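You operate a simulated robot arm through the tools that you are given. There is no shell and no other tool. Be economical: measure what you need, move in short steps, check, and stop when the job is done.

The job below is to be done with a simulated two-armed robot. You get a single attempt, and the scene is never put back.

JOB
Hold the teal wash bag and pack the blue and green bottles, then put it in the tub.
Fine: the green bottle at the bag's zip-pull end, the blue one at its other end; in tub 61 the hairbrush goes in the half by the tub latch, the bag in the other half; the other bottles and the red wash bag stay. Set down upright: teal wash bag.

It is judged by the outcome, as a careful person would: the job done as asked, and still so three seconds after it is handed in. It fails if anything else is knocked over, pushed out of place, dropped, spilled or broken.

ROBOT AND FRAMES
Two 7-joint arms with two-finger parallel grippers on one trunk, on a base that drives. Base frame: it is fixed to the floor where the robot stands at the start and does not move with it; the origin is under the middle of the robot, x ahead of it, y to its left, z up; the surface under the hand at the start is at about z = 850. Readings come in mm, degrees, newtons and seconds.
The left shoulder is at the start at [70, 163, 1245], the right one opposite. With the tool pointing down near the work surface each hand reaches from about 380 to 880 mm from the robot's upright axis, wherever it stands, measured 20 degrees to its own side. Places, roughly: teal wash bag [500, 100, 900]; tub sixty-one [1300, -100, 900]. Payload 3.43 kg a hand.
The tool frame of a hand sits at the grasp point between the pads (the TCP): z along the fingers, y along the line on which they close. The tips reach 34 mm beyond it. Largest opening 128 mm; finger width 24, thickness 12; the body of the gripper, 48 by 130 mm, starts 96 mm behind the TCP.
Orientation is told as [roll, pitch, yaw] about the base's x, y, z axes, in that order, counted from this pose: with the fingers straight down and closing along the base's y, the tool's x points along the base's -x, its y along +y and its z along -z.

CONTROLS
- The arms move only by the tool servo_tool. It takes "left_targets", "right_targets" or both (then of equal length, played together; a hand with none holds still); each is a list of rows, each an object of numbers (a shift or turn left out is 0, a gripper value left out holds the last): "tx", "ty", "tz": the shift along the tool's x, y, z in mm; "rx", "ry", "rz": the turn, a rotation vector about the tool's x, y, z in rad; "jaw": the closure in counts, from 0 (fully open) to 255 (shut). In form: [{"tx": .., "ty": .., "tz": .., "rx": .., "ry": .., "rz": .., "jaw": ..}, ...]. A call has 1 to 12 rows; each row shifts and turns the commanded pose from where the row before left it, along the tool's axes as they then stand. A row lasts 0.2 s, in which the tool goes at most 50 mm and 8.6 degrees; a call with a longer step from one row to the next is refused whole, and so is a gripper value outside its range. A pose out of reach is approached as far as the arm can. The call stops where the force on the tool passes 40 N (or 10 N more than at its start, if that is more) or the arm is blocked; 0.2 s more then pass. Each finger travels about 153 mm/s and halts on what it meets, pressing with about 23 N; the grip force reading is that of the motor and also rises with nothing between the fingers. The clock runs only during rows and for 0.2 s after the last one: add rows that do not move to give the fingers time. The reply holds the time, the measured pose of the TCP, the force on the tool along the base axes, the opening and the grip force, in the units named above and with some noise, with the torque about the TCP (base axes, N m) and any sound that the robot's microphone picked up, and new pictures: "show" is both (left out), scene, wrist or none (wrist: the cameras of the hands that moved).
- Cameras (640 x 400 px; columns grow to the right, rows downward): "scene" is now at [131.8, -1.6, 1457.8]; the picture's right is [-0.03, -1.00, 0.00], its down [-0.71, 0.02, -0.70] and it looks along [0.70, -0.02, -0.71] (base axes); focal length 276 px, centre (320, 200). "left" rides on the left gripper at [76, 11, -160] in its tool frame; the picture's right is [-0.15, 0.99, 0.00], its down [-0.88, -0.13, -0.46] and it looks along [-0.45, -0.07, 0.89] (tool axes); focal length 234 px, centre (320, 200). "right" rides on the right gripper at [76, -11, -160] in its tool frame; the picture's right is [0.15, 0.99, 0.00], its down [-0.88, 0.13, -0.46] and it looks along [-0.45, 0.07, 0.89] (tool axes); focal length 234 px, centre (320, 200).
- lift_body(by): slides the trunk up (or, below 0, down) by that many mm; the arms and the scene camera ride with it, the base frame stays. It gives what a move gives, with no picture.
- base_move(legs): drives the robot by 1 to 6 legs, each [ahead, left, turn to the left] in mm, mm and degrees, along the robot's own axes; the way and the turn of a leg run together, so that a leg with both is an arc; at most 1500 mm and 180 degrees a leg. The arms and the cameras ride along, it lands a little off, and it stops where it bumps. It gives what a move gives, and a new picture of the scene camera.
- aim_head(pan, tilt): turns the head with the scene camera to pan (to the left, within 86 degrees either way) and tilt (down, from -29 to 69), counted from straight ahead of the robot. It gives what a move gives, and a new picture of the scene camera.
- probe_pixels(camera, pixels): for up to 12 pixels [column, row] of the newest picture of that camera ("zoom" is the newest enlarged one), the place [x, y, z] in the base frame of the surface seen there, good to about 2 mm. It takes no simulated time.
- close_up(camera, box): a new picture of the part [left, top, right, bottom] of that camera's present view, enlarged. It takes no simulated time.
- job_done(): hands the job in; it is judged then, once.

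Keep the steps short. Do not move on a guess: measure, check each grasp and each placing, and mend mistakes. In all there are 80 turns and 260 pictures (those below and enlarged ones count). Leave the grippers open and the arms clear of the work at the hand-in unless told otherwise, and finish with a single line.

The tools are called after "Emit:" by a JSON object that holds its "method" and its "body". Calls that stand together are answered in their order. servo_tool: Moves the arms, as the interface text tells. Its arguments: {"type":"object","properties":{"left_targets":{"type":"array","items":{"type":"object","properties":{"tx":{"type":"number"},"ty":{"type":"number"},"tz":{"type":"number"},"rx":{"type":"number"},"ry":{"type":"number"},"rz":{"type":"number"},"jaw":{"type":"number"}}}},"right_targets":{"type":"array","items":{"type":"object","properties":{"tx":{"type":"number"},"ty":{"type":"number"},"tz":{"type":"number"},"rx":{"type":"number"},"ry":{"type":"number"},"rz":{"type":"number"},"jaw":{"type":"number"}}}},"show":{"type":"string","enum":["both","scene","wrist","none"]}},"required":[]} The other tools are called the same way: lift_body (by) slides the trunk up or down; base_move (legs) drives the base; aim_head (pan, tilt) turns the head that bears the scene camera; probe_pixels (camera, pixels) gives the place of the surface under pixels of a picture; close_up (camera, box) takes an enlarged picture of a part of a camera's view; job_done () hands the job in.

At the start:

```text
t: 0.0
left_position: [645.4, 225.2, 1159.5]
left_orientation: [0.0, 0.0, 0.1]
left_ft_force: [-0.3, -0.4, -1.5]
left_torque: [0.01, 0.0, 0.0]
left_width: 127.8
left_grip_force: 0.1
right_position: [447.4, -266.5, 1193.1]
right_orientation: [0.0, -0.1, 0.0]
right_ft_force: [0.2, 0.3, 0.1]
right_torque: [-0.01, -0.02, 0.0]
right_width: 128.3
right_grip_force: 0.1
trunk travel left (down, up): [-725.0, 215.0]
robot x, y, heading: [-2.4, -1.6, 0.0]
head pan, tilt: [-1.6, 45.5]
```

scene: 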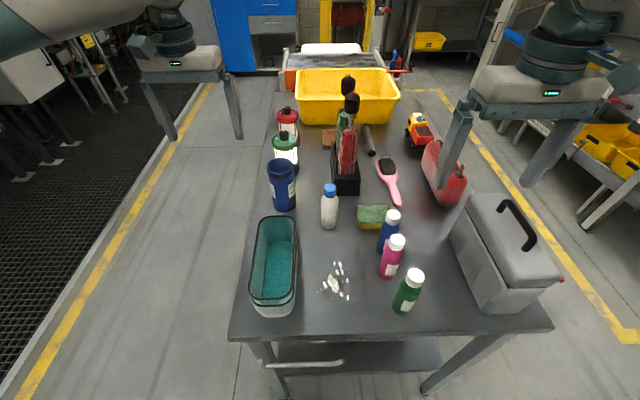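
right: 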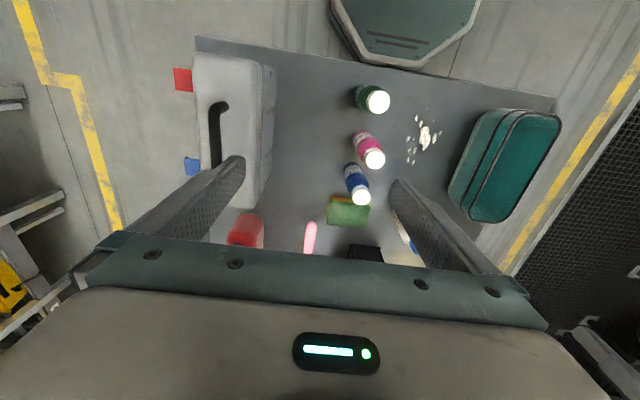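
left: 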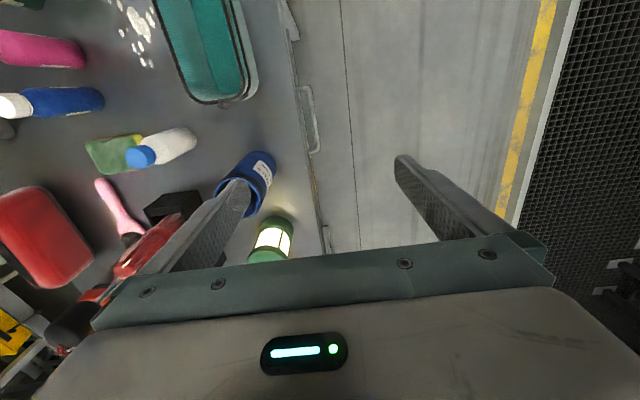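

I'll look closer at the bag, the bottles, the brush and the tub before moving anything.

Emit:
{"method": "close_up", "body": {"camera": "scene", "box": [220, 170, 460, 320]}}

Emit:
{"method": "close_up", "body": {"camera": "scene", "box": [260, 40, 480, 180]}}

Emit:
{"method": "close_up", "body": {"camera": "scene", "box": [230, 200, 320, 330]}}

Emit:
{"method": "probe_pixels", "body": {"camera": "scene", "pixels": [[393, 214], [397, 240], [415, 274], [390, 190], [388, 165], [274, 265], [257, 300], [296, 300], [262, 222], [294, 222], [360, 280], [345, 85]]}}

```text
2.67 times, centred on (340, 245) of scene
```

zoom: 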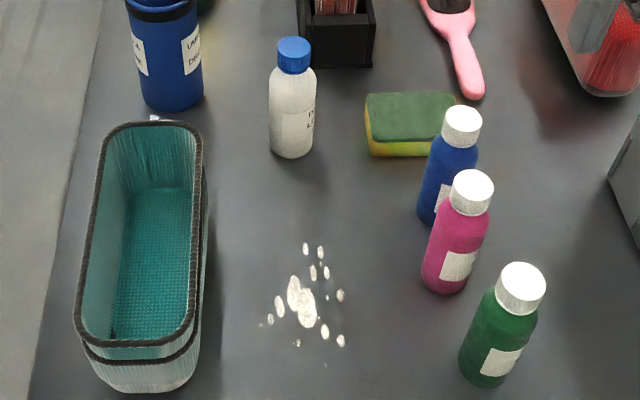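

```text
2.86 times, centred on (370, 110) of scene
```

zoom: 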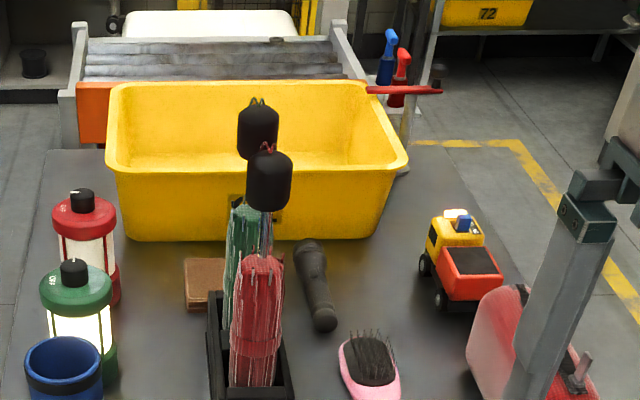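

```text
3.08 times, centred on (275, 265) of scene
```

zoom: 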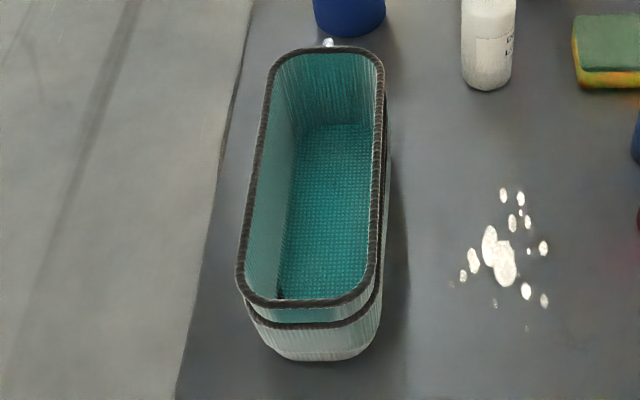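

```text
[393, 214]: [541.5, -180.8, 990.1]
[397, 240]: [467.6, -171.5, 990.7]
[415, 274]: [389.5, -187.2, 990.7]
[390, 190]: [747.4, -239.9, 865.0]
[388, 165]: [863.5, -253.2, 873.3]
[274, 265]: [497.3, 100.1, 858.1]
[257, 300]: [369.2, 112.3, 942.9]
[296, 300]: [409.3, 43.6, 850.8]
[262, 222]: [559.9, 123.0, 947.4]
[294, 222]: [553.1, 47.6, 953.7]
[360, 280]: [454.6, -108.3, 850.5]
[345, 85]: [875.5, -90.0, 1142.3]
```

The bag stands open, long axis along x. A silver bit shows at its far end, so I'll check where the zip pull is and measure the bag, bottles and tub.

Emit:
{"method": "close_up", "body": {"camera": "right", "box": [430, 90, 580, 230]}}

Emit:
{"method": "close_up", "body": {"camera": "left", "box": [140, 0, 300, 110]}}

Emit:
{"method": "close_up", "body": {"camera": "scene", "box": [255, 205, 305, 237]}}

Emit:
{"method": "aim_head", "body": {"pan": 0, "tilt": 25}}

```text
2.86 times, centred on (505, 160) of right
```

zoom: 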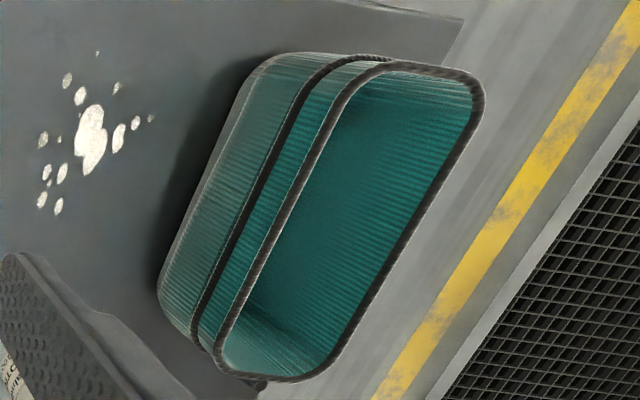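

```text
3.64 times, centred on (220, 55) of left
```

zoom: 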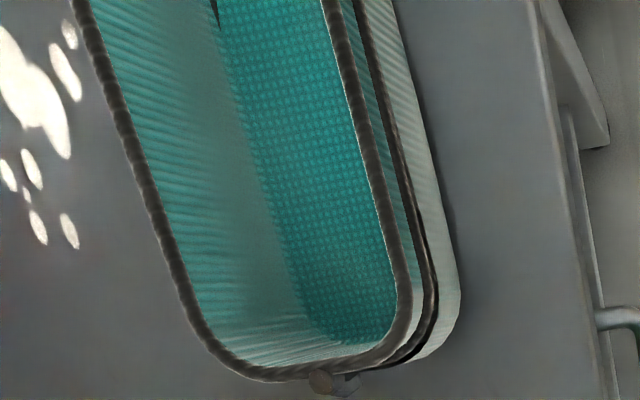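

```text
12.50 times, centred on (280, 221) of scene
```

zoom: 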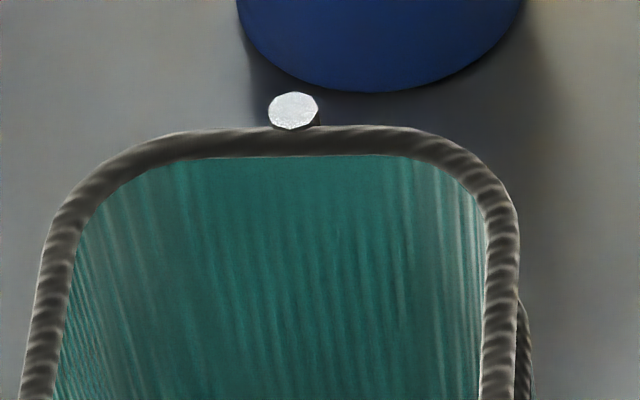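

```text
t: 0.8
left_position: [646.2, 225.6, 1159.5]
left_orientation: [0.1, 0.0, 0.1]
left_ft_force: [0.4, 0.2, -0.2]
left_torque: [-0.02, -0.01, -0.01]
left_width: 128.1
left_grip_force: 0.0
right_position: [447.6, -266.4, 1192.4]
right_orientation: [0.0, 0.0, -0.1]
right_ft_force: [0.6, 0.0, 0.2]
right_torque: [-0.01, 0.01, -0.05]
right_width: 127.8
right_grip_force: 0.1
trunk travel left (down, up): [-725.0, 215.0]
robot x, y, heading: [-0.1, 1.0, -0.1]
head pan, tilt: [0.0, 25.0]
```

scene: 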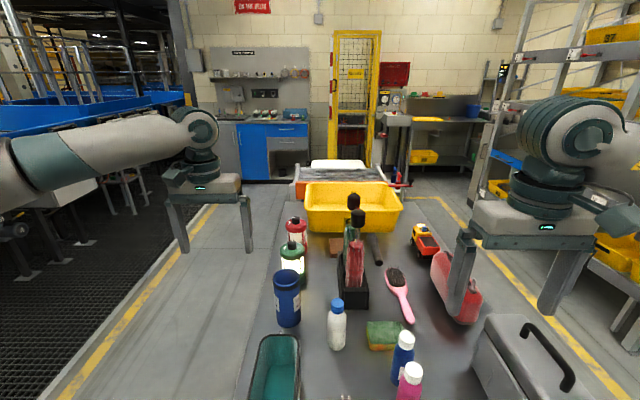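

The zip pull is on the far (+x) end. Now the tub and its latch.

Emit:
{"method": "close_up", "body": {"camera": "scene", "box": [270, 150, 430, 250]}}

Emit:
{"method": "probe_pixels", "body": {"camera": "scene", "pixels": [[306, 185], [398, 184], [402, 210], [308, 208], [312, 232], [388, 230], [340, 194], [297, 225], [290, 246], [287, 276], [357, 213], [354, 196]]}}

```text
4.00 times, centred on (350, 200) of scene
```

zoom: 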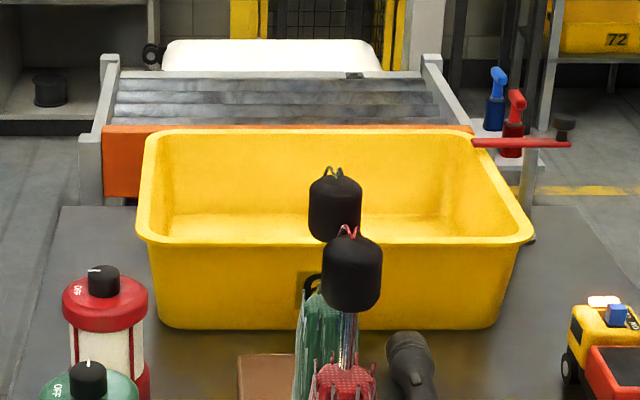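

```text
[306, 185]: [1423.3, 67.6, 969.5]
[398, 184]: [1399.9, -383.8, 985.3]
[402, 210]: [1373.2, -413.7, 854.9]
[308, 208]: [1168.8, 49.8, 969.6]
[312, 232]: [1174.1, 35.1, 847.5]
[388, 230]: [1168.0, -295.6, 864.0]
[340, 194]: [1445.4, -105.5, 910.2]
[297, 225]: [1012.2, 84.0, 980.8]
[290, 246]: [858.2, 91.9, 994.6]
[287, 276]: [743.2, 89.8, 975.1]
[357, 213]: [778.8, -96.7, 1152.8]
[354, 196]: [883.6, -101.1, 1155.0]
```

Zip pull end is +x, so green goes far and blue near. The tub latch isn't visible yet; I'll look for it later. To give the arms room over the bag, I'll back up 100 mm and look down again.

Emit:
{"method": "base_move", "body": {"legs": [[-100, 0, 0]]}}

Emit:
{"method": "aim_head", "body": {"pan": 0, "tilt": 44}}

```text
t: 2.0
left_position: [545.0, 225.8, 1159.8]
left_orientation: [-0.1, 0.0, 0.2]
left_ft_force: [0.3, -0.8, 0.6]
left_torque: [0.0, 0.01, 0.0]
left_width: 128.2
left_grip_force: 0.0
right_position: [346.1, -266.7, 1191.4]
right_orientation: [0.0, 0.1, 0.1]
right_ft_force: [-0.9, 0.9, 0.8]
right_torque: [-0.03, -0.02, 0.01]
right_width: 128.1
right_grip_force: 0.2
trunk travel left (down, up): [-725.0, 215.0]
robot x, y, heading: [-102.3, 1.2, 0.2]
head pan, tilt: [0.0, 25.0]
```

scene: 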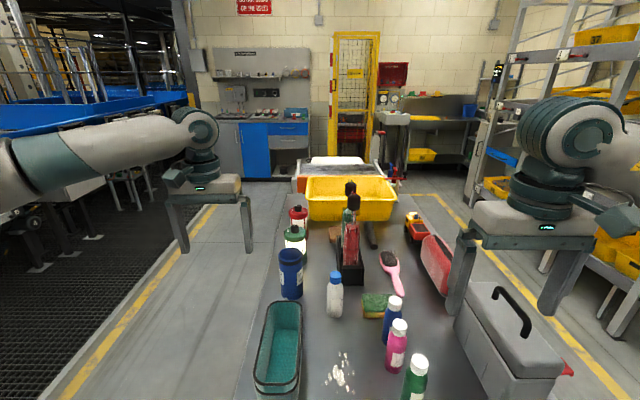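

```text
t: 2.8
left_position: [544.0, 226.0, 1159.1]
left_orientation: [0.0, 0.0, 0.1]
left_ft_force: [0.1, 0.2, 0.8]
left_torque: [0.01, -0.01, -0.02]
left_width: 127.9
left_grip_force: 0.1
right_position: [346.5, -268.8, 1191.9]
right_orientation: [0.0, 0.0, 0.1]
right_ft_force: [0.1, -0.9, 0.0]
right_torque: [-0.04, 0.0, 0.05]
right_width: 128.2
right_grip_force: 0.1
trunk travel left (down, up): [-725.0, 215.0]
robot x, y, heading: [-98.0, 0.8, 0.1]
head pan, tilt: [0.0, 44.0]
```

scene: 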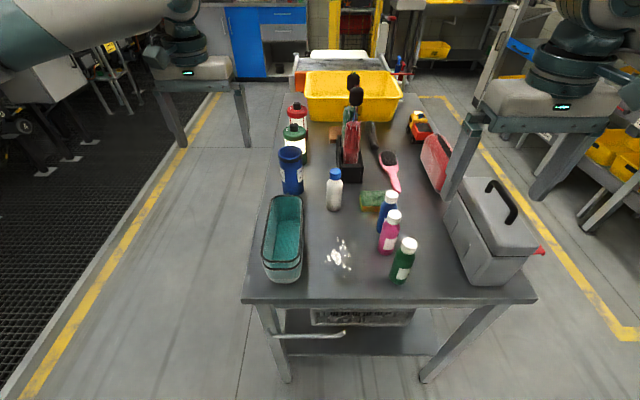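

Now I'll enlarge the bag and bottles to measure edges.

Emit:
{"method": "close_up", "body": {"camera": "scene", "box": [360, 180, 430, 290]}}

Emit:
{"method": "probe_pixels", "body": {"camera": "scene", "pixels": [[408, 243], [408, 253], [402, 268], [394, 267], [411, 268], [400, 281], [390, 195], [388, 211], [393, 215], [391, 232], [380, 211], [395, 211]]}}

Emit:
{"method": "close_up", "body": {"camera": "scene", "box": [245, 180, 325, 290]}}

Emit:
{"method": "probe_pixels", "body": {"camera": "zoom", "pixels": [[138, 280], [180, 306], [220, 280], [232, 200], [234, 130], [208, 63], [172, 60], [140, 120], [126, 200], [195, 250], [197, 130], [192, 50]]}}

```text
3.64 times, centred on (395, 235) of scene
```

zoom: 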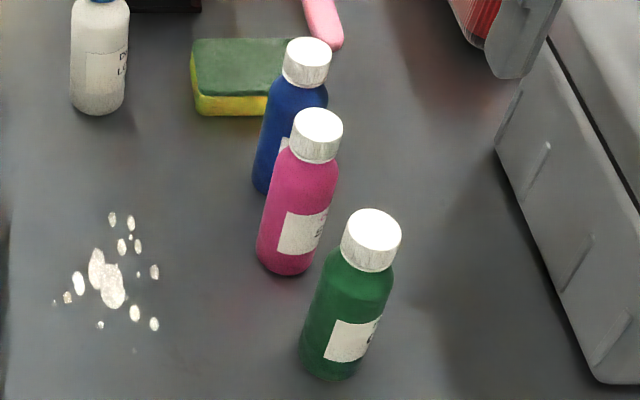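

```text
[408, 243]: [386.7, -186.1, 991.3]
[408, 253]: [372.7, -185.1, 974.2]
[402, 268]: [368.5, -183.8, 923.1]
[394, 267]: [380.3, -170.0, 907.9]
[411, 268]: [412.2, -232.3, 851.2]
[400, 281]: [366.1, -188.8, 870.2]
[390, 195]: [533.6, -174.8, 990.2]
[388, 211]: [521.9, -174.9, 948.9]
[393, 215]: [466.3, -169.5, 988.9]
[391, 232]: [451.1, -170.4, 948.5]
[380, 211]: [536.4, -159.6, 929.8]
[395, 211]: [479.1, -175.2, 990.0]
```

```text
3.64 times, centred on (285, 235) of scene
```

zoom: 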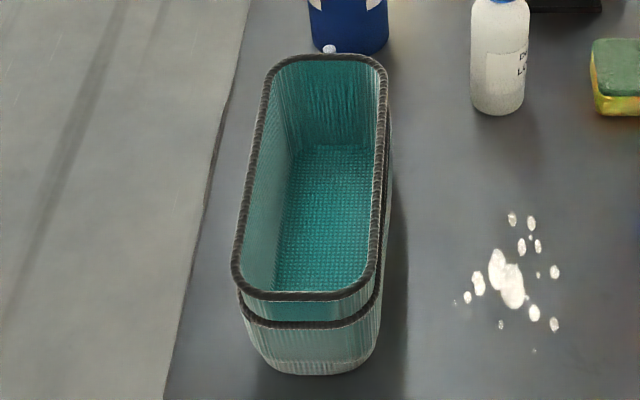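

```text
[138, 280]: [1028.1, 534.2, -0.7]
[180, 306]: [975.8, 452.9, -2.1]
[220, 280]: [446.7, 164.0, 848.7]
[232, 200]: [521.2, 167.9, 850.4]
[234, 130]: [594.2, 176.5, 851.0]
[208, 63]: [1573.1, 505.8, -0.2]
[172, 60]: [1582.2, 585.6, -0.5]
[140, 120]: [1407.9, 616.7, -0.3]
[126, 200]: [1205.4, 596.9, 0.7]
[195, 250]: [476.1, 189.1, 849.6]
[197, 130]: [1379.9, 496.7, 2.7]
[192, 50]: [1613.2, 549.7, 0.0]
```

I'll probe the bag rim and floor in this enlarged picture.

Emit:
{"method": "probe_pixels", "body": {"camera": "zoom", "pixels": [[235, 265], [374, 265], [250, 170], [381, 170], [310, 295], [330, 56], [268, 75], [385, 80], [315, 220], [330, 160], [315, 368], [383, 280]]}}

Emit:
{"method": "probe_pixels", "body": {"camera": "zoom", "pixels": [[245, 200], [378, 200], [260, 110], [300, 288], [325, 62], [285, 160], [290, 280], [340, 322], [340, 310], [330, 48], [260, 250], [300, 290]]}}

```text
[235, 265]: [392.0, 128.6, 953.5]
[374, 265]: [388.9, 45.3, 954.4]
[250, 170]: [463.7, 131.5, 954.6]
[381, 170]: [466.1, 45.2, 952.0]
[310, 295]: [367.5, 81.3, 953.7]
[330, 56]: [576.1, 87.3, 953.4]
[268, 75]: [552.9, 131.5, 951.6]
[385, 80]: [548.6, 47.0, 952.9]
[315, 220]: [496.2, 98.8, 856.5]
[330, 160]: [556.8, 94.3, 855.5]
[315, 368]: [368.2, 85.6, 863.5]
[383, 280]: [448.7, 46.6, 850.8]
```

```text
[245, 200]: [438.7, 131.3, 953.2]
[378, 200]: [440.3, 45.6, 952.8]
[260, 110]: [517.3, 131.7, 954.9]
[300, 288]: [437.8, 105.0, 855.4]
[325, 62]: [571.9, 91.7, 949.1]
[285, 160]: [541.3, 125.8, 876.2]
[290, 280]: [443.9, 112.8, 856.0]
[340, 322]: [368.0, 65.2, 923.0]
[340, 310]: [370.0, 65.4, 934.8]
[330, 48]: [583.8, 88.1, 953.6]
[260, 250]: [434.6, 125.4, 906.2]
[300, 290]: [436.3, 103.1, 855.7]
```

Bag: x 366–577, y 45–132, rim 954, floor 856. Green bottle at (388,-186), blue (536,-175), tops 991, about 42 mm wide. The left hand will hold the bag across its near end while the right sets green in the far end. I'll bring both hands above their places first.

Emit:
{"method": "servo_tool", "body": {"left_targets": [{"tx": 25, "ty": -23}, {"tx": 25, "ty": -23}, {"tx": 25, "ty": -23}, {"tx": 25, "ty": -23}, {"tx": 25, "ty": -23, "tz": 20}, {"tx": 24, "ty": -23, "tz": 40}, {"tz": 40}], "right_targets": [{"tx": -7, "ty": 13.5, "jaw": 100}, {"tx": -7, "ty": 13.5}, {"tx": -7, "ty": 13.5, "tz": 20}, {"tx": -7, "ty": 13.5, "tz": 30}, {"tx": -7, "ty": 13.5, "tz": 30}, {"tx": -7, "ty": 14, "tz": 30}, {"tz": 30}]}}

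```text
refused: row 6 steps farther than a row can; nothing moved
```

Emit:
{"method": "servo_tool", "body": {"left_targets": [{"tx": 25, "ty": -23}, {"tx": 25, "ty": -23}, {"tx": 25, "ty": -23}, {"tx": 25, "ty": -23}, {"tx": 25, "ty": -23, "tz": 20}, {"tx": 24, "ty": -23, "tz": 30}, {"tz": 40}], "right_targets": [{"tx": -7, "ty": 13.5, "jaw": 100}, {"tx": -7, "ty": 13.5}, {"tx": -7, "ty": 13.5, "tz": 20}, {"tx": -7, "ty": 13.5, "tz": 30}, {"tx": -7, "ty": 13.5, "tz": 30}, {"tx": -7, "ty": 14, "tz": 30}, {"tz": 30}]}}

```text
t: 4.4
left_position: [395.8, 87.2, 1068.2]
left_orientation: [0.0, 0.1, 0.2]
left_ft_force: [-0.1, 0.3, -0.8]
left_torque: [-0.04, 0.01, -0.04]
left_width: 127.7
left_grip_force: 0.0
right_position: [388.3, -184.7, 1052.4]
right_orientation: [0.0, 0.1, 0.0]
right_ft_force: [-0.7, -0.2, 0.2]
right_torque: [0.01, 0.01, 0.0]
right_width: 78.0
right_grip_force: 0.2
trunk travel left (down, up): [-725.0, 215.0]
robot x, y, heading: [-102.3, -2.6, -0.1]
head pan, tilt: [0.0, 44.0]
```

scene: 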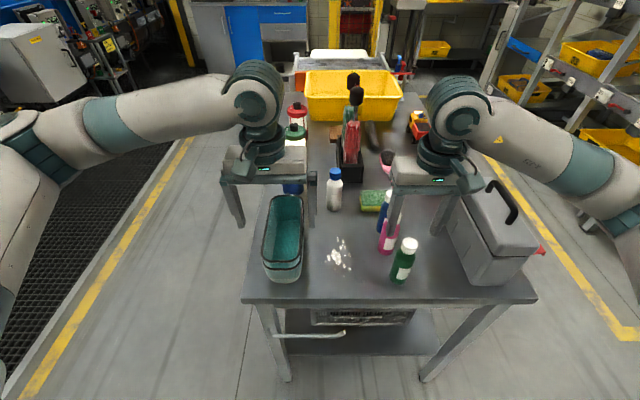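
right: 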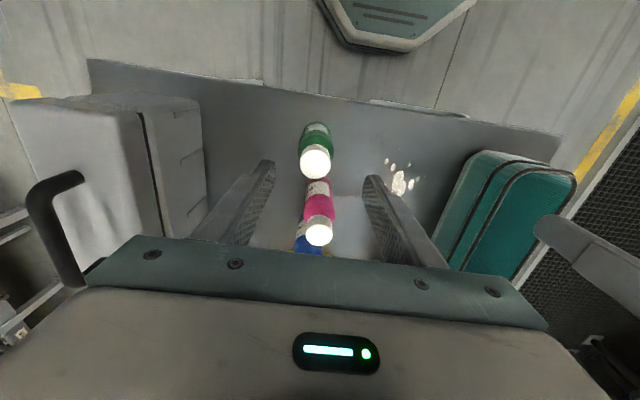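
left: 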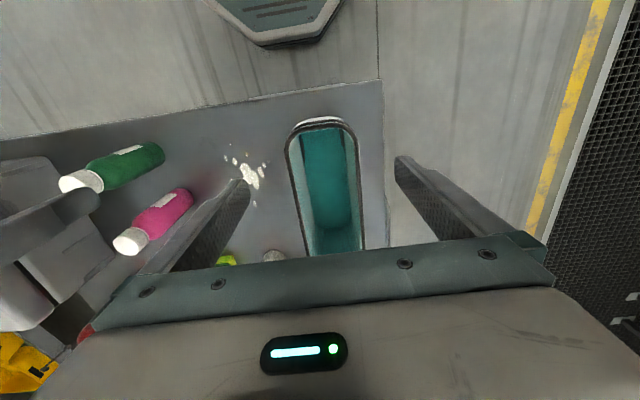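

Both are well placed. I'll lower both; right stops at TCP z 940 and left at 913.

Emit:
{"method": "servo_tool", "body": {"left_targets": [{"tz": 38}, {"tz": 38}, {"tz": 39}, {"tz": 40}], "right_targets": [{"ty": -1, "tz": 28}, {"tz": 28}, {"tz": 28}, {"tz": 28}]}}

```text
t: 5.4
left_position: [397.3, 87.2, 913.7]
left_orientation: [0.0, 0.1, 0.1]
left_ft_force: [0.8, 0.6, -0.1]
left_torque: [-0.01, 0.0, 0.02]
left_width: 127.7
left_grip_force: 0.0
right_position: [387.2, -187.5, 939.4]
right_orientation: [0.0, 0.1, -0.1]
right_ft_force: [-0.6, -1.0, -0.4]
right_torque: [0.02, 0.01, 0.0]
right_width: 77.7
right_grip_force: 0.1
trunk travel left (down, up): [-725.0, 215.0]
robot x, y, heading: [-97.6, -1.0, -0.0]
head pan, tilt: [0.0, 44.0]
```

scene: 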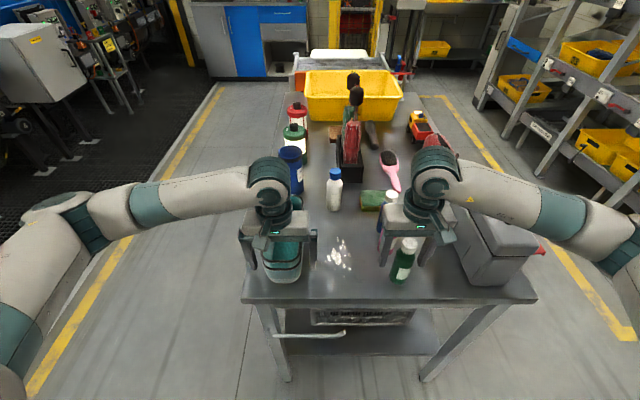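
right: 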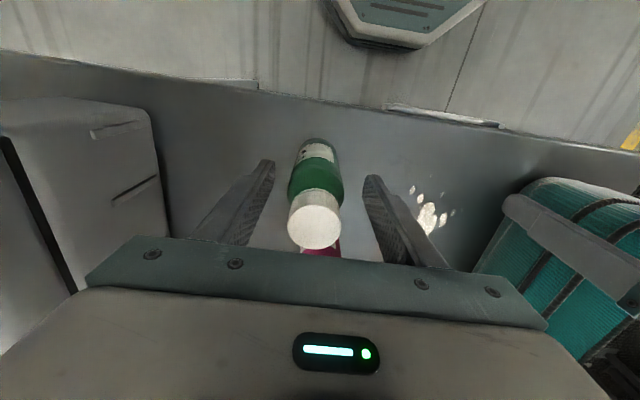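
left: 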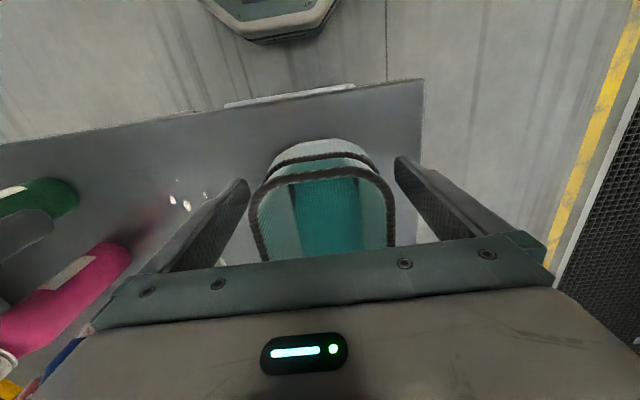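

Green sits between the right fingers and the bag between the left ones. Closing the right fully and the left gently.

Emit:
{"method": "servo_tool", "body": {"left_targets": [{"ty": 1.2, "jaw": 60}, {"jaw": 92}, {}, {}], "right_targets": [{"jaw": 200}, {}, {}, {}], "show": "wrist"}}

```text
t: 6.4
left_position: [396.6, 88.4, 913.9]
left_orientation: [0.1, -0.1, 0.1]
left_ft_force: [0.3, 0.2, 1.5]
left_torque: [-0.12, -0.09, -0.04]
left_width: 85.1
left_grip_force: 22.7
right_position: [388.9, -187.0, 940.1]
right_orientation: [-0.1, -0.1, 0.0]
right_ft_force: [0.8, -1.0, 1.3]
right_torque: [-0.01, -0.01, -0.01]
right_width: 41.0
right_grip_force: 23.6
trunk travel left (down, up): [-725.0, 215.0]
robot x, y, heading: [-98.8, -1.3, 0.1]
head pan, tilt: [0.0, 44.0]
```

right: 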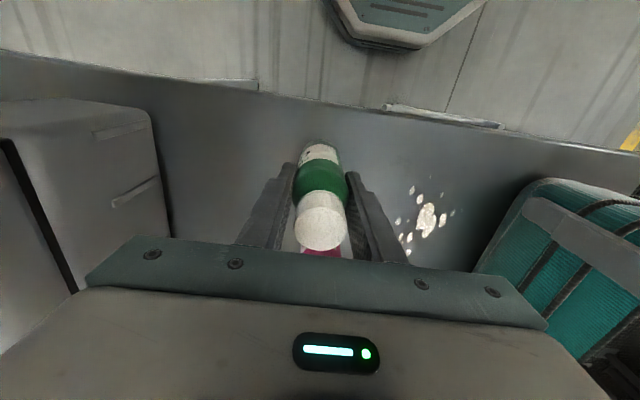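
left: 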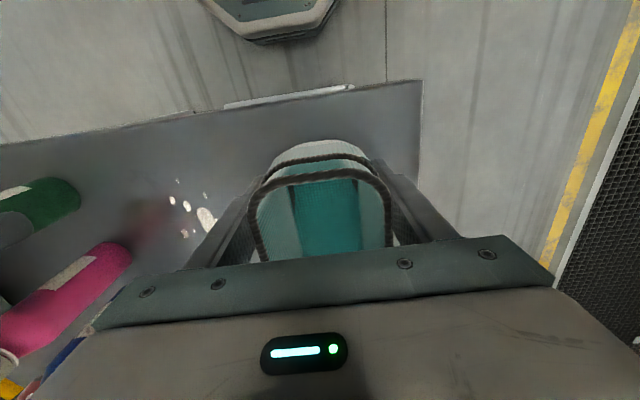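

Both grips hold (41 mm, 85 mm). Lifting green up, then going around in front of the left hand to above the bag's far end.

Emit:
{"method": "servo_tool", "body": {"right_targets": [{"tz": -45}, {"tz": -45}, {"tz": -45}, {"tz": -35, "ty": 20}, {"tx": -30, "ty": 30}, {"tx": -40, "ty": 25}, {"tx": -43, "ty": 20}, {"tx": -41, "ty": 40}, {"ty": 45}, {"ty": 45}, {"ty": 45}]}}

```text
refused: row 8 steps farther than a row can; nothing moved
```

Emit:
{"method": "servo_tool", "body": {"right_targets": [{"tz": -45}, {"tz": -45}, {"tz": -45}, {"tz": -35, "ty": 20}, {"tx": -30, "ty": 30}, {"tx": -40, "ty": 25}, {"tx": -43, "ty": 20}, {"tx": -30, "ty": 35}, {"tx": -11, "ty": 45}, {"ty": 45}, {"ty": 45}]}}

```text
t: 8.8
left_position: [395.7, 90.0, 914.2]
left_orientation: [-0.2, -0.1, 0.1]
left_ft_force: [-0.5, -0.8, 3.3]
left_torque: [0.09, -0.02, -0.09]
left_width: 85.2
left_grip_force: 23.4
right_position: [543.3, 81.5, 1110.2]
right_orientation: [-0.1, 0.0, 0.0]
right_ft_force: [0.1, 0.6, -2.2]
right_torque: [-0.01, -0.02, 0.03]
right_width: 41.1
right_grip_force: 22.9
trunk travel left (down, up): [-725.0, 215.0]
robot x, y, heading: [-102.7, 2.3, 0.2]
head pan, tilt: [0.0, 44.0]
```

scene: 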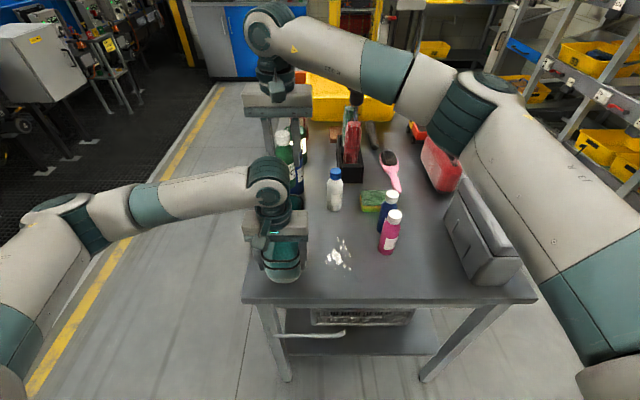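
right: 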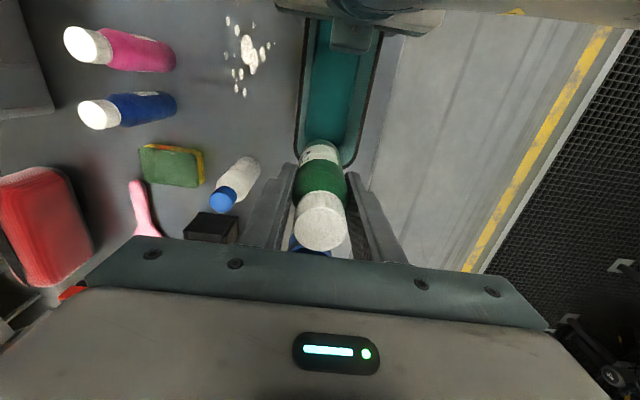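

Green is over the far end at y 81.5. I'll probe the rim in the right wrist camera to check the bag's place before lowering.

Emit:
{"method": "close_up", "body": {"camera": "right", "box": [260, 20, 420, 260]}}

Emit:
{"method": "probe_pixels", "body": {"camera": "right", "pixels": [[299, 130], [368, 130], [300, 100], [373, 100], [359, 160], [330, 130], [321, 145]]}}

```text
1.67 times, centred on (340, 140) of right
```

zoom: 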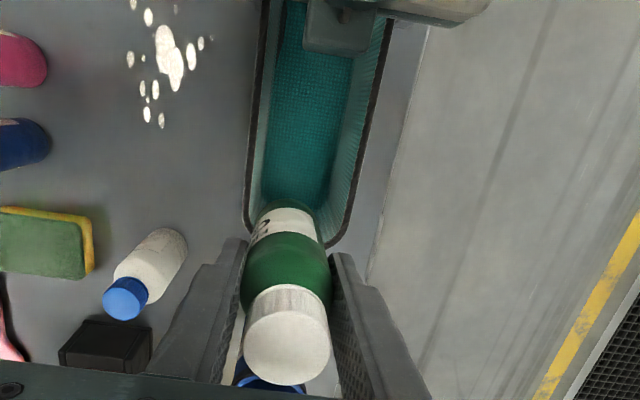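

```text
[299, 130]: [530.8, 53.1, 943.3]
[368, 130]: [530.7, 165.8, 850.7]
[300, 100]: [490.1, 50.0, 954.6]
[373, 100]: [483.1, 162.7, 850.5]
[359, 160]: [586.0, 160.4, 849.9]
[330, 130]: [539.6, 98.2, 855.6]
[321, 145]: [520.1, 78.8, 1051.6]
```

Emit:
{"method": "probe_pixels", "body": {"camera": "zoom", "pixels": [[246, 210], [352, 200], [338, 238], [362, 150], [252, 150], [250, 226], [333, 244], [300, 180]]}}

```text
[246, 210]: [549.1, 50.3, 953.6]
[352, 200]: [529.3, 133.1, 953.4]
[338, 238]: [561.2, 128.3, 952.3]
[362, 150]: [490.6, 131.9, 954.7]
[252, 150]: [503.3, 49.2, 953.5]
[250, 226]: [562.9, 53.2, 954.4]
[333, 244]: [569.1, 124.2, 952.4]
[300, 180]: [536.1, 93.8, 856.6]
```

The bag's centre is at y ≈ 90.5. Aligning and lowering partway, then checking clearance between the hands.

Emit:
{"method": "servo_tool", "body": {"right_targets": [{"ty": 9, "tx": -1}, {"tz": 40}, {"tz": 40}]}}

```text
t: 9.6
left_position: [396.6, 89.3, 913.2]
left_orientation: [0.1, 0.1, 0.1]
left_ft_force: [-0.1, -1.4, 2.0]
left_torque: [0.01, 0.09, -0.01]
left_width: 85.2
left_grip_force: 23.0
right_position: [543.0, 88.8, 1030.6]
right_orientation: [0.0, 0.0, -0.1]
right_ft_force: [-0.3, -0.4, -1.8]
right_torque: [0.02, -0.03, -0.08]
right_width: 41.0
right_grip_force: 22.7
trunk travel left (down, up): [-725.0, 215.0]
robot x, y, heading: [-101.2, -1.8, -0.0]
head pan, tilt: [0.0, 44.0]
```

scene: 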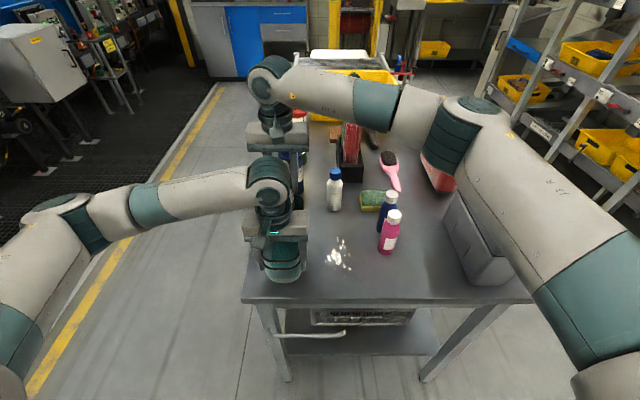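
right: 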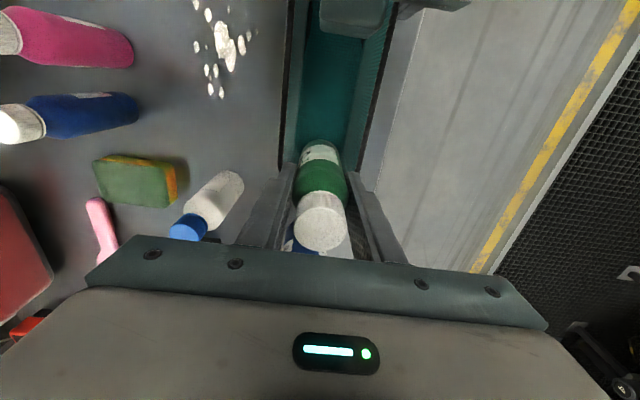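

Clear so far; lowering on to about z 950 in smaller steps.

Emit:
{"method": "servo_tool", "body": {"right_targets": [{"tz": 25, "ty": 1}, {"tz": 25}, {"tz": 15}, {"tz": 10}, {"tz": 6}]}}

```text
t: 10.8
left_position: [397.5, 90.0, 913.3]
left_orientation: [0.0, 0.0, 0.0]
left_ft_force: [-0.6, 0.1, 2.9]
left_torque: [-0.01, -0.05, 0.01]
left_width: 85.3
left_grip_force: 23.1
right_position: [543.0, 87.9, 948.8]
right_orientation: [0.0, 0.0, 0.1]
right_ft_force: [-0.1, -0.5, -1.2]
right_torque: [0.0, -0.01, 0.01]
right_width: 40.9
right_grip_force: 22.7
trunk travel left (down, up): [-725.0, 215.0]
robot x, y, heading: [-103.0, -0.2, -0.2]
head pan, tilt: [0.0, 44.0]
```

scene: 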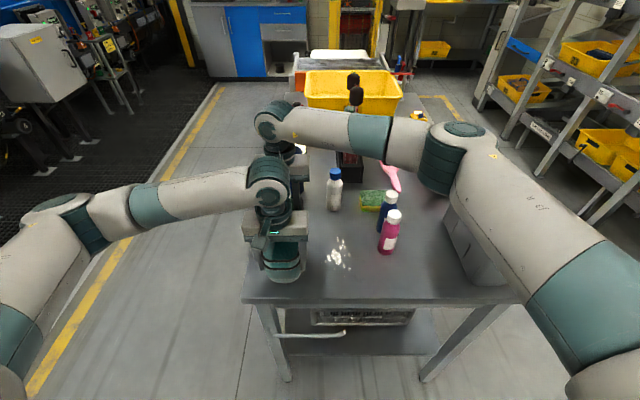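
right: 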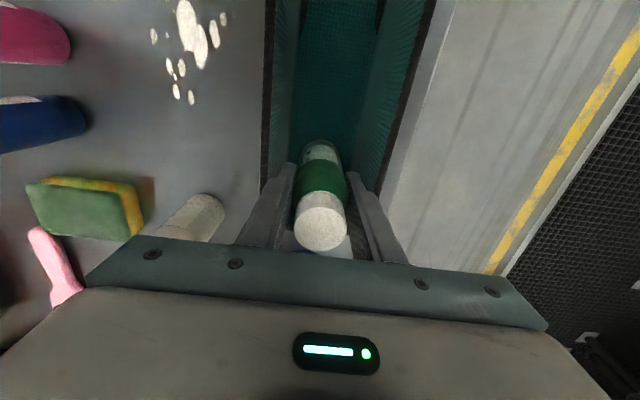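

Bottle is about 3 mm above the bag floor. Lowering the last bit gently, watching the force.

Emit:
{"method": "servo_tool", "body": {"right_targets": [{"tz": 2}, {"tz": 1}, {}], "show": "none"}}

```text
t: 11.6
left_position: [395.7, 88.5, 914.6]
left_orientation: [0.0, 0.1, 0.0]
left_ft_force: [2.0, 0.1, -2.0]
left_torque: [-0.1, 0.15, -0.04]
left_width: 85.2
left_grip_force: 23.5
right_position: [543.4, 88.9, 945.6]
right_orientation: [0.0, 0.0, 0.0]
right_ft_force: [-2.4, -0.8, 6.8]
right_torque: [-0.07, 0.08, 0.01]
right_width: 41.0
right_grip_force: 23.0
trunk travel left (down, up): [-725.0, 215.0]
robot x, y, heading: [-99.8, -1.9, -0.2]
head pan, tilt: [0.0, 44.0]
```

Contact at ~7 N: it stands on the floor. Opening just to 47 mm so the fingers don't push the walls, then rising straight up.

Emit:
{"method": "servo_tool", "body": {"right_targets": [{"jaw": 162}, {}, {"tz": -15}, {"tz": -40}, {"tz": -45}, {"tz": -45}]}}

```text
t: 13.0
left_position: [395.2, 88.4, 915.0]
left_orientation: [0.0, 0.1, 0.1]
left_ft_force: [-2.1, 0.8, -0.4]
left_torque: [0.05, -0.19, 0.09]
left_width: 85.3
left_grip_force: 22.9
right_position: [543.8, 89.5, 1092.8]
right_orientation: [0.0, 0.1, 0.1]
right_ft_force: [0.0, 0.6, 0.3]
right_torque: [0.02, 0.02, 0.0]
right_width: 46.7
right_grip_force: 0.1
trunk travel left (down, up): [-725.0, 215.0]
robot x, y, heading: [-100.5, 1.7, -0.0]
head pan, tilt: [0.0, 44.0]
```

scene: 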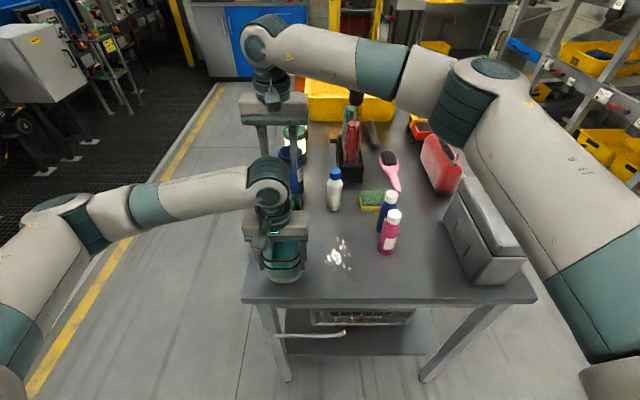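
right: 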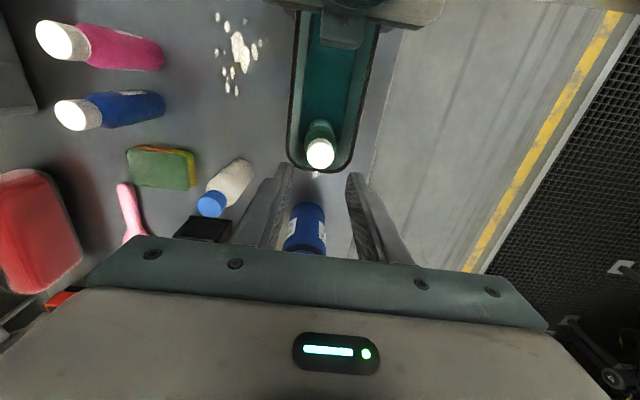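

Green stands in the zip-pull end. Now the right moves over to blue, while the left lets go and rises.

Emit:
{"method": "servo_tool", "body": {"right_targets": [{"ty": -45}, {"ty": -45}, {"ty": -45}, {"ty": -45}, {"ty": -45, "jaw": 105}, {"ty": -42, "tx": 8}, {}, {}], "left_targets": [{"jaw": 0}, {}, {"tz": -40}, {"tz": -40}, {"tz": -40}, {"tz": -40}, {}, {}]}}

```text
t: 14.8
left_position: [396.4, 87.2, 1074.3]
left_orientation: [0.0, 0.0, 0.1]
left_ft_force: [-0.5, -0.5, -1.0]
left_torque: [-0.03, 0.0, 0.02]
left_width: 128.1
left_grip_force: 0.0
right_position: [536.6, -180.3, 1092.4]
right_orientation: [0.1, 0.0, 0.1]
right_ft_force: [0.1, 0.1, -0.5]
right_torque: [-0.01, -0.02, 0.01]
right_width: 75.3
right_grip_force: 0.1
trunk travel left (down, up): [-725.0, 215.0]
robot x, y, heading: [-101.4, -1.5, 0.1]
head pan, tilt: [0.0, 44.0]
```

scene: 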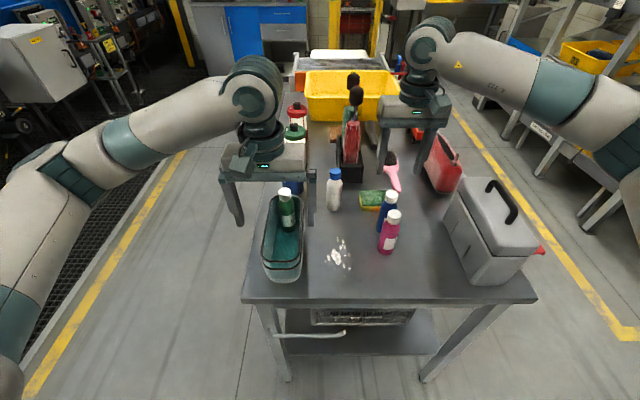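
right: 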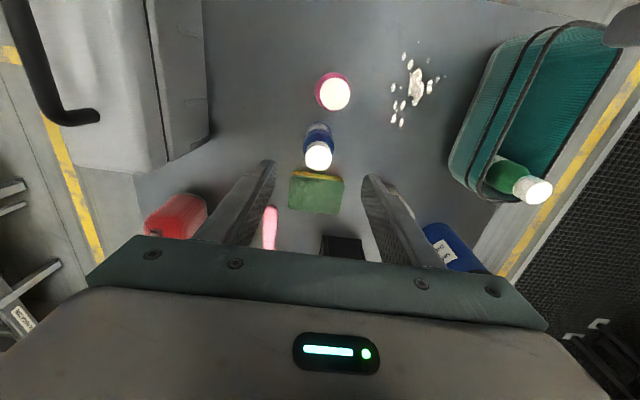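
left: 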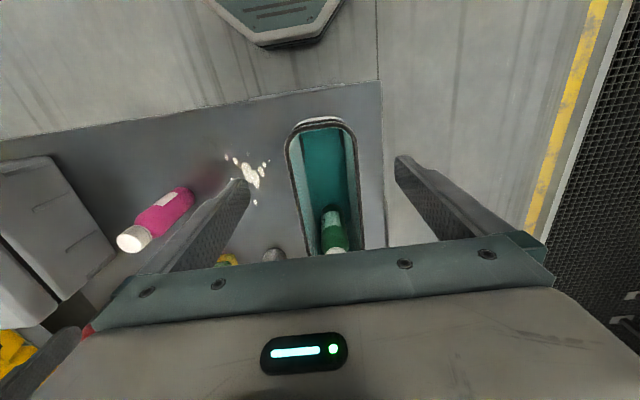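

Checking blue's exact place and the bag in the wrist views.

Emit:
{"method": "probe_pixels", "body": {"camera": "right", "pixels": [[310, 157], [328, 157], [319, 148], [319, 166], [319, 157], [318, 130], [305, 178], [333, 93], [532, 189], [300, 160], [477, 185], [610, 80]]}}

Emit:
{"method": "probe_pixels", "body": {"camera": "left", "pixels": [[289, 150], [354, 150], [320, 122], [294, 200], [358, 200], [334, 215]]}}

```text
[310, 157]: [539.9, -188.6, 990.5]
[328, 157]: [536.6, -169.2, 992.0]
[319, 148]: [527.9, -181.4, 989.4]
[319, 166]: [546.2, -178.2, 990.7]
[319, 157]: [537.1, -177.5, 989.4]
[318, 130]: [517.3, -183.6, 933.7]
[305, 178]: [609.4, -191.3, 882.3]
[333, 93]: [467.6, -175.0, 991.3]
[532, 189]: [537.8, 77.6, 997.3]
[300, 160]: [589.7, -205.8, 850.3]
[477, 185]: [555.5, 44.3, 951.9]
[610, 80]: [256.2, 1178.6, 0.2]
```

```text
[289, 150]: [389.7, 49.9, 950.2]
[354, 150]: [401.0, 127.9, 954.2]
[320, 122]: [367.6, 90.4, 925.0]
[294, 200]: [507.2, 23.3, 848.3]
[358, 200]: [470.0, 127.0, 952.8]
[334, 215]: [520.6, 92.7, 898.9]
```

Blue is at (537,-179), within 1 mm of the hand. Right lowers and closes on it; left moves to the bag's far end and lowers around it (palm stays above the green cap).

Emit:
{"method": "servo_tool", "body": {"right_targets": [{"tz": 38, "ty": 1}, {"tz": 38, "tx": -1}, {"tz": 38}, {"tz": 38}, {"jaw": 200}, {}, {}, {}], "left_targets": [{"tx": -37}, {"tx": -37}, {"tx": -37}, {"tx": -37, "ty": 1}, {"tz": 40}, {"tz": 40}, {"tz": 40}, {"tz": 40}]}}

```text
t: 16.6
left_position: [543.8, 89.7, 914.4]
left_orientation: [0.0, 0.0, 0.1]
left_ft_force: [0.2, 0.1, -1.1]
left_torque: [-0.01, -0.02, -0.01]
left_width: 128.1
left_grip_force: 0.0
right_position: [537.1, -178.0, 939.7]
right_orientation: [-0.1, 0.0, 0.0]
right_ft_force: [-0.8, -0.3, 0.8]
right_torque: [-0.02, 0.03, -0.01]
right_width: 41.0
right_grip_force: 23.2
trunk travel left (down, up): [-725.0, 215.0]
robot x, y, heading: [-102.0, -1.0, 0.0]
head pan, tilt: [0.0, 44.0]
```

scene: 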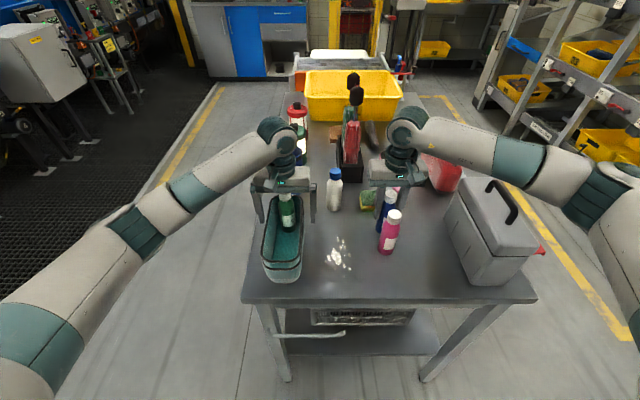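
right: 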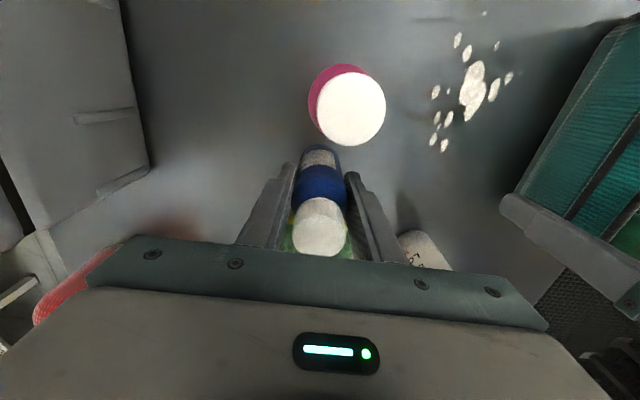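
left: 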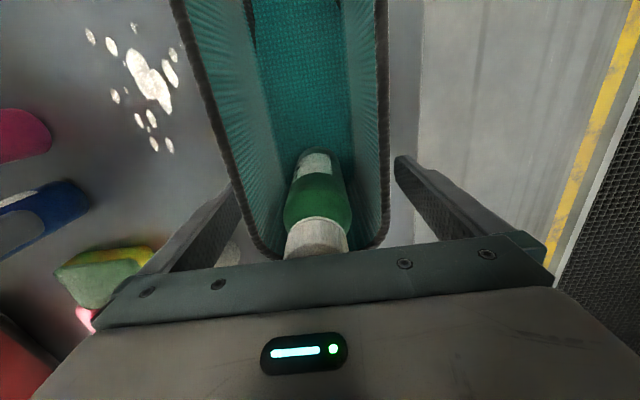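

Blue gripped (41 mm). Closing the left hand on the bag, then lifting blue and carrying it in front to the near end.

Emit:
{"method": "servo_tool", "body": {"left_targets": [{"jaw": 60}, {"jaw": 92}, {}, {}, {}, {}, {}, {}, {}, {}, {}, {}], "right_targets": [{"tz": -42}, {"tz": -42}, {"tz": -42}, {"tz": -42, "tx": 10}, {"tx": 30, "ty": 25}, {"tx": 30, "ty": 25}, {"tx": 34, "ty": 30}, {"tx": 33, "ty": 30}, {"ty": 40}, {"ty": 40}, {"ty": 40}, {"ty": 38}]}}

```text
t: 19.2
left_position: [542.8, 90.7, 914.6]
left_orientation: [-0.1, 0.0, 0.1]
left_ft_force: [-0.3, 1.0, -0.5]
left_torque: [0.05, 0.04, -0.07]
left_width: 85.1
left_grip_force: 23.3
right_position: [400.2, 92.5, 1107.7]
right_orientation: [-0.1, 0.0, 0.1]
right_ft_force: [-0.1, 0.2, -1.0]
right_torque: [-0.02, 0.01, -0.01]
right_width: 40.7
right_grip_force: 22.8
trunk travel left (down, up): [-725.0, 215.0]
robot x, y, heading: [-96.8, -2.3, -0.1]
head pan, tilt: [0.0, 44.0]
```

scene: 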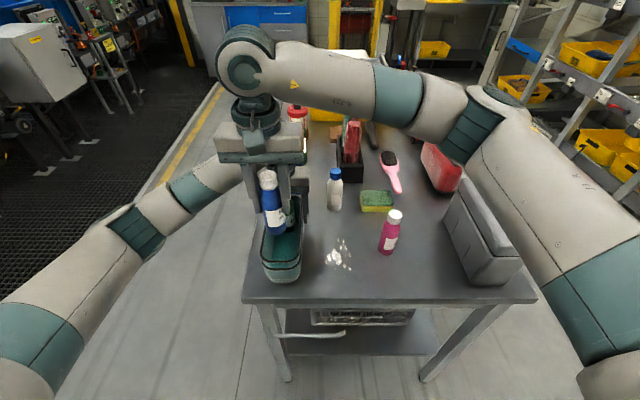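
right: 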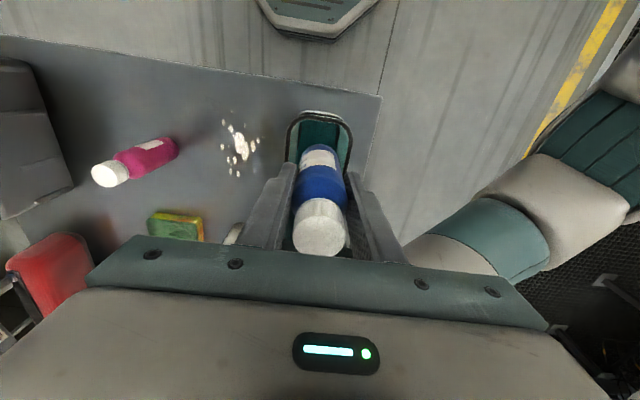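
left: 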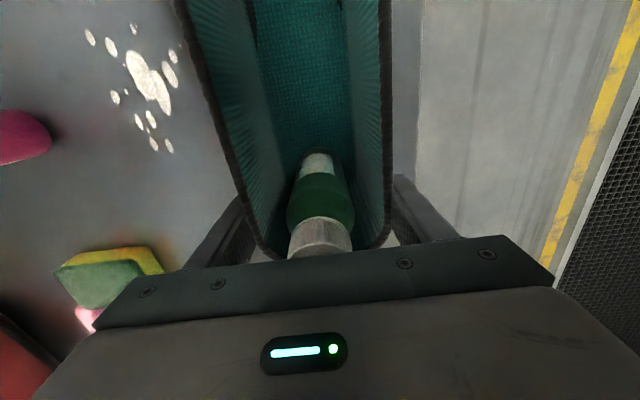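

Blue above the near end. Probing the near rim.

Emit:
{"method": "close_up", "body": {"camera": "right", "box": [270, 95, 370, 195]}}

Emit:
{"method": "probe_pixels", "body": {"camera": "right", "pixels": [[288, 145], [350, 145], [318, 112], [318, 130], [318, 116], [289, 135], [348, 135]]}}

```text
4.00 times, centred on (320, 145) of right
```

zoom: 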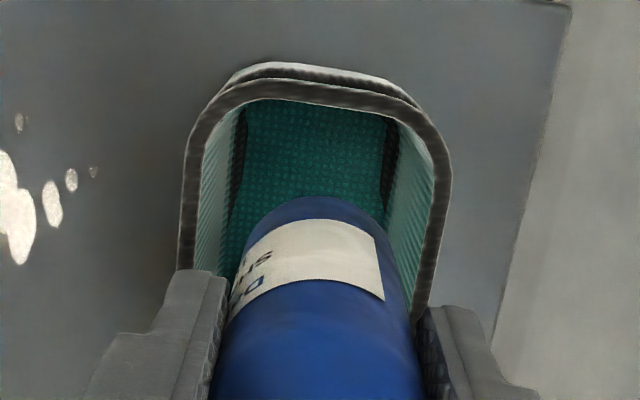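

```text
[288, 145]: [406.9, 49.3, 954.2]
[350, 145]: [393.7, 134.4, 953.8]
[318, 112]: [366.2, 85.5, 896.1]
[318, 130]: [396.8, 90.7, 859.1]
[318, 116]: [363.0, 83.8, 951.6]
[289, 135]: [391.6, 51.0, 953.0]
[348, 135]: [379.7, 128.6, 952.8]
```

Bag centre y ≈ 91. Lowering in two stages.

Emit:
{"method": "servo_tool", "body": {"right_targets": [{"tz": 40, "ty": -1.3}, {"tz": 40}, {"tz": 30}, {"tz": 20}, {"tz": 18}, {"tz": 9}]}}

```text
t: 20.2
left_position: [542.8, 90.0, 914.2]
left_orientation: [-0.1, -0.2, 0.2]
left_ft_force: [1.0, -0.1, 1.3]
left_torque: [-0.16, 0.05, -0.15]
left_width: 85.3
left_grip_force: 23.1
right_position: [399.8, 90.7, 989.8]
right_orientation: [0.5, -0.5, 0.1]
right_ft_force: [-5.5, -2.3, 7.3]
right_torque: [0.32, -0.95, -0.09]
right_width: 40.8
right_grip_force: 23.4
trunk travel left (down, up): [-725.0, 215.0]
robot x, y, heading: [-103.6, -0.7, 0.2]
head pan, tilt: [0.0, 44.0]
stopped in row 4 (right hand): the force on the tool passed its limit at 56 N (the readings are from after the stop); the commanded pose is now the measured one
```

scene: 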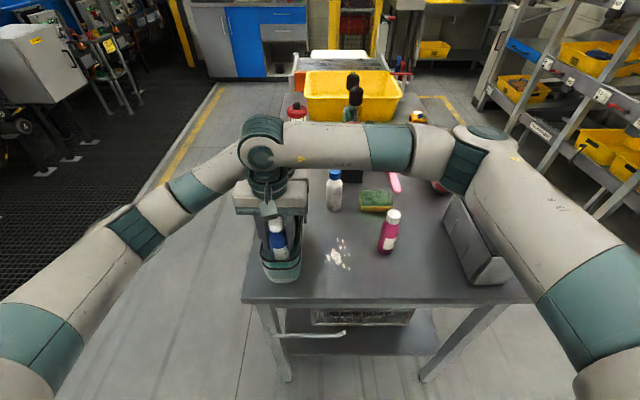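
right: 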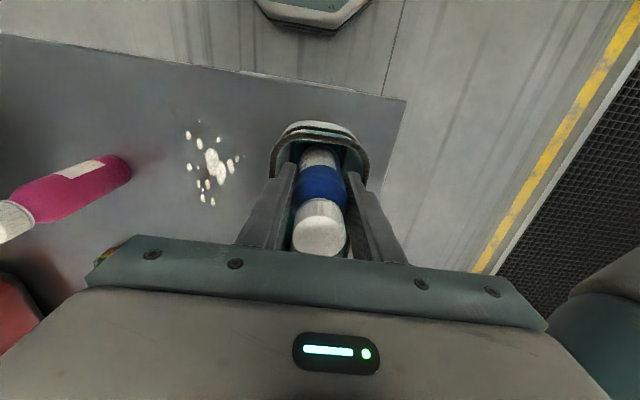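

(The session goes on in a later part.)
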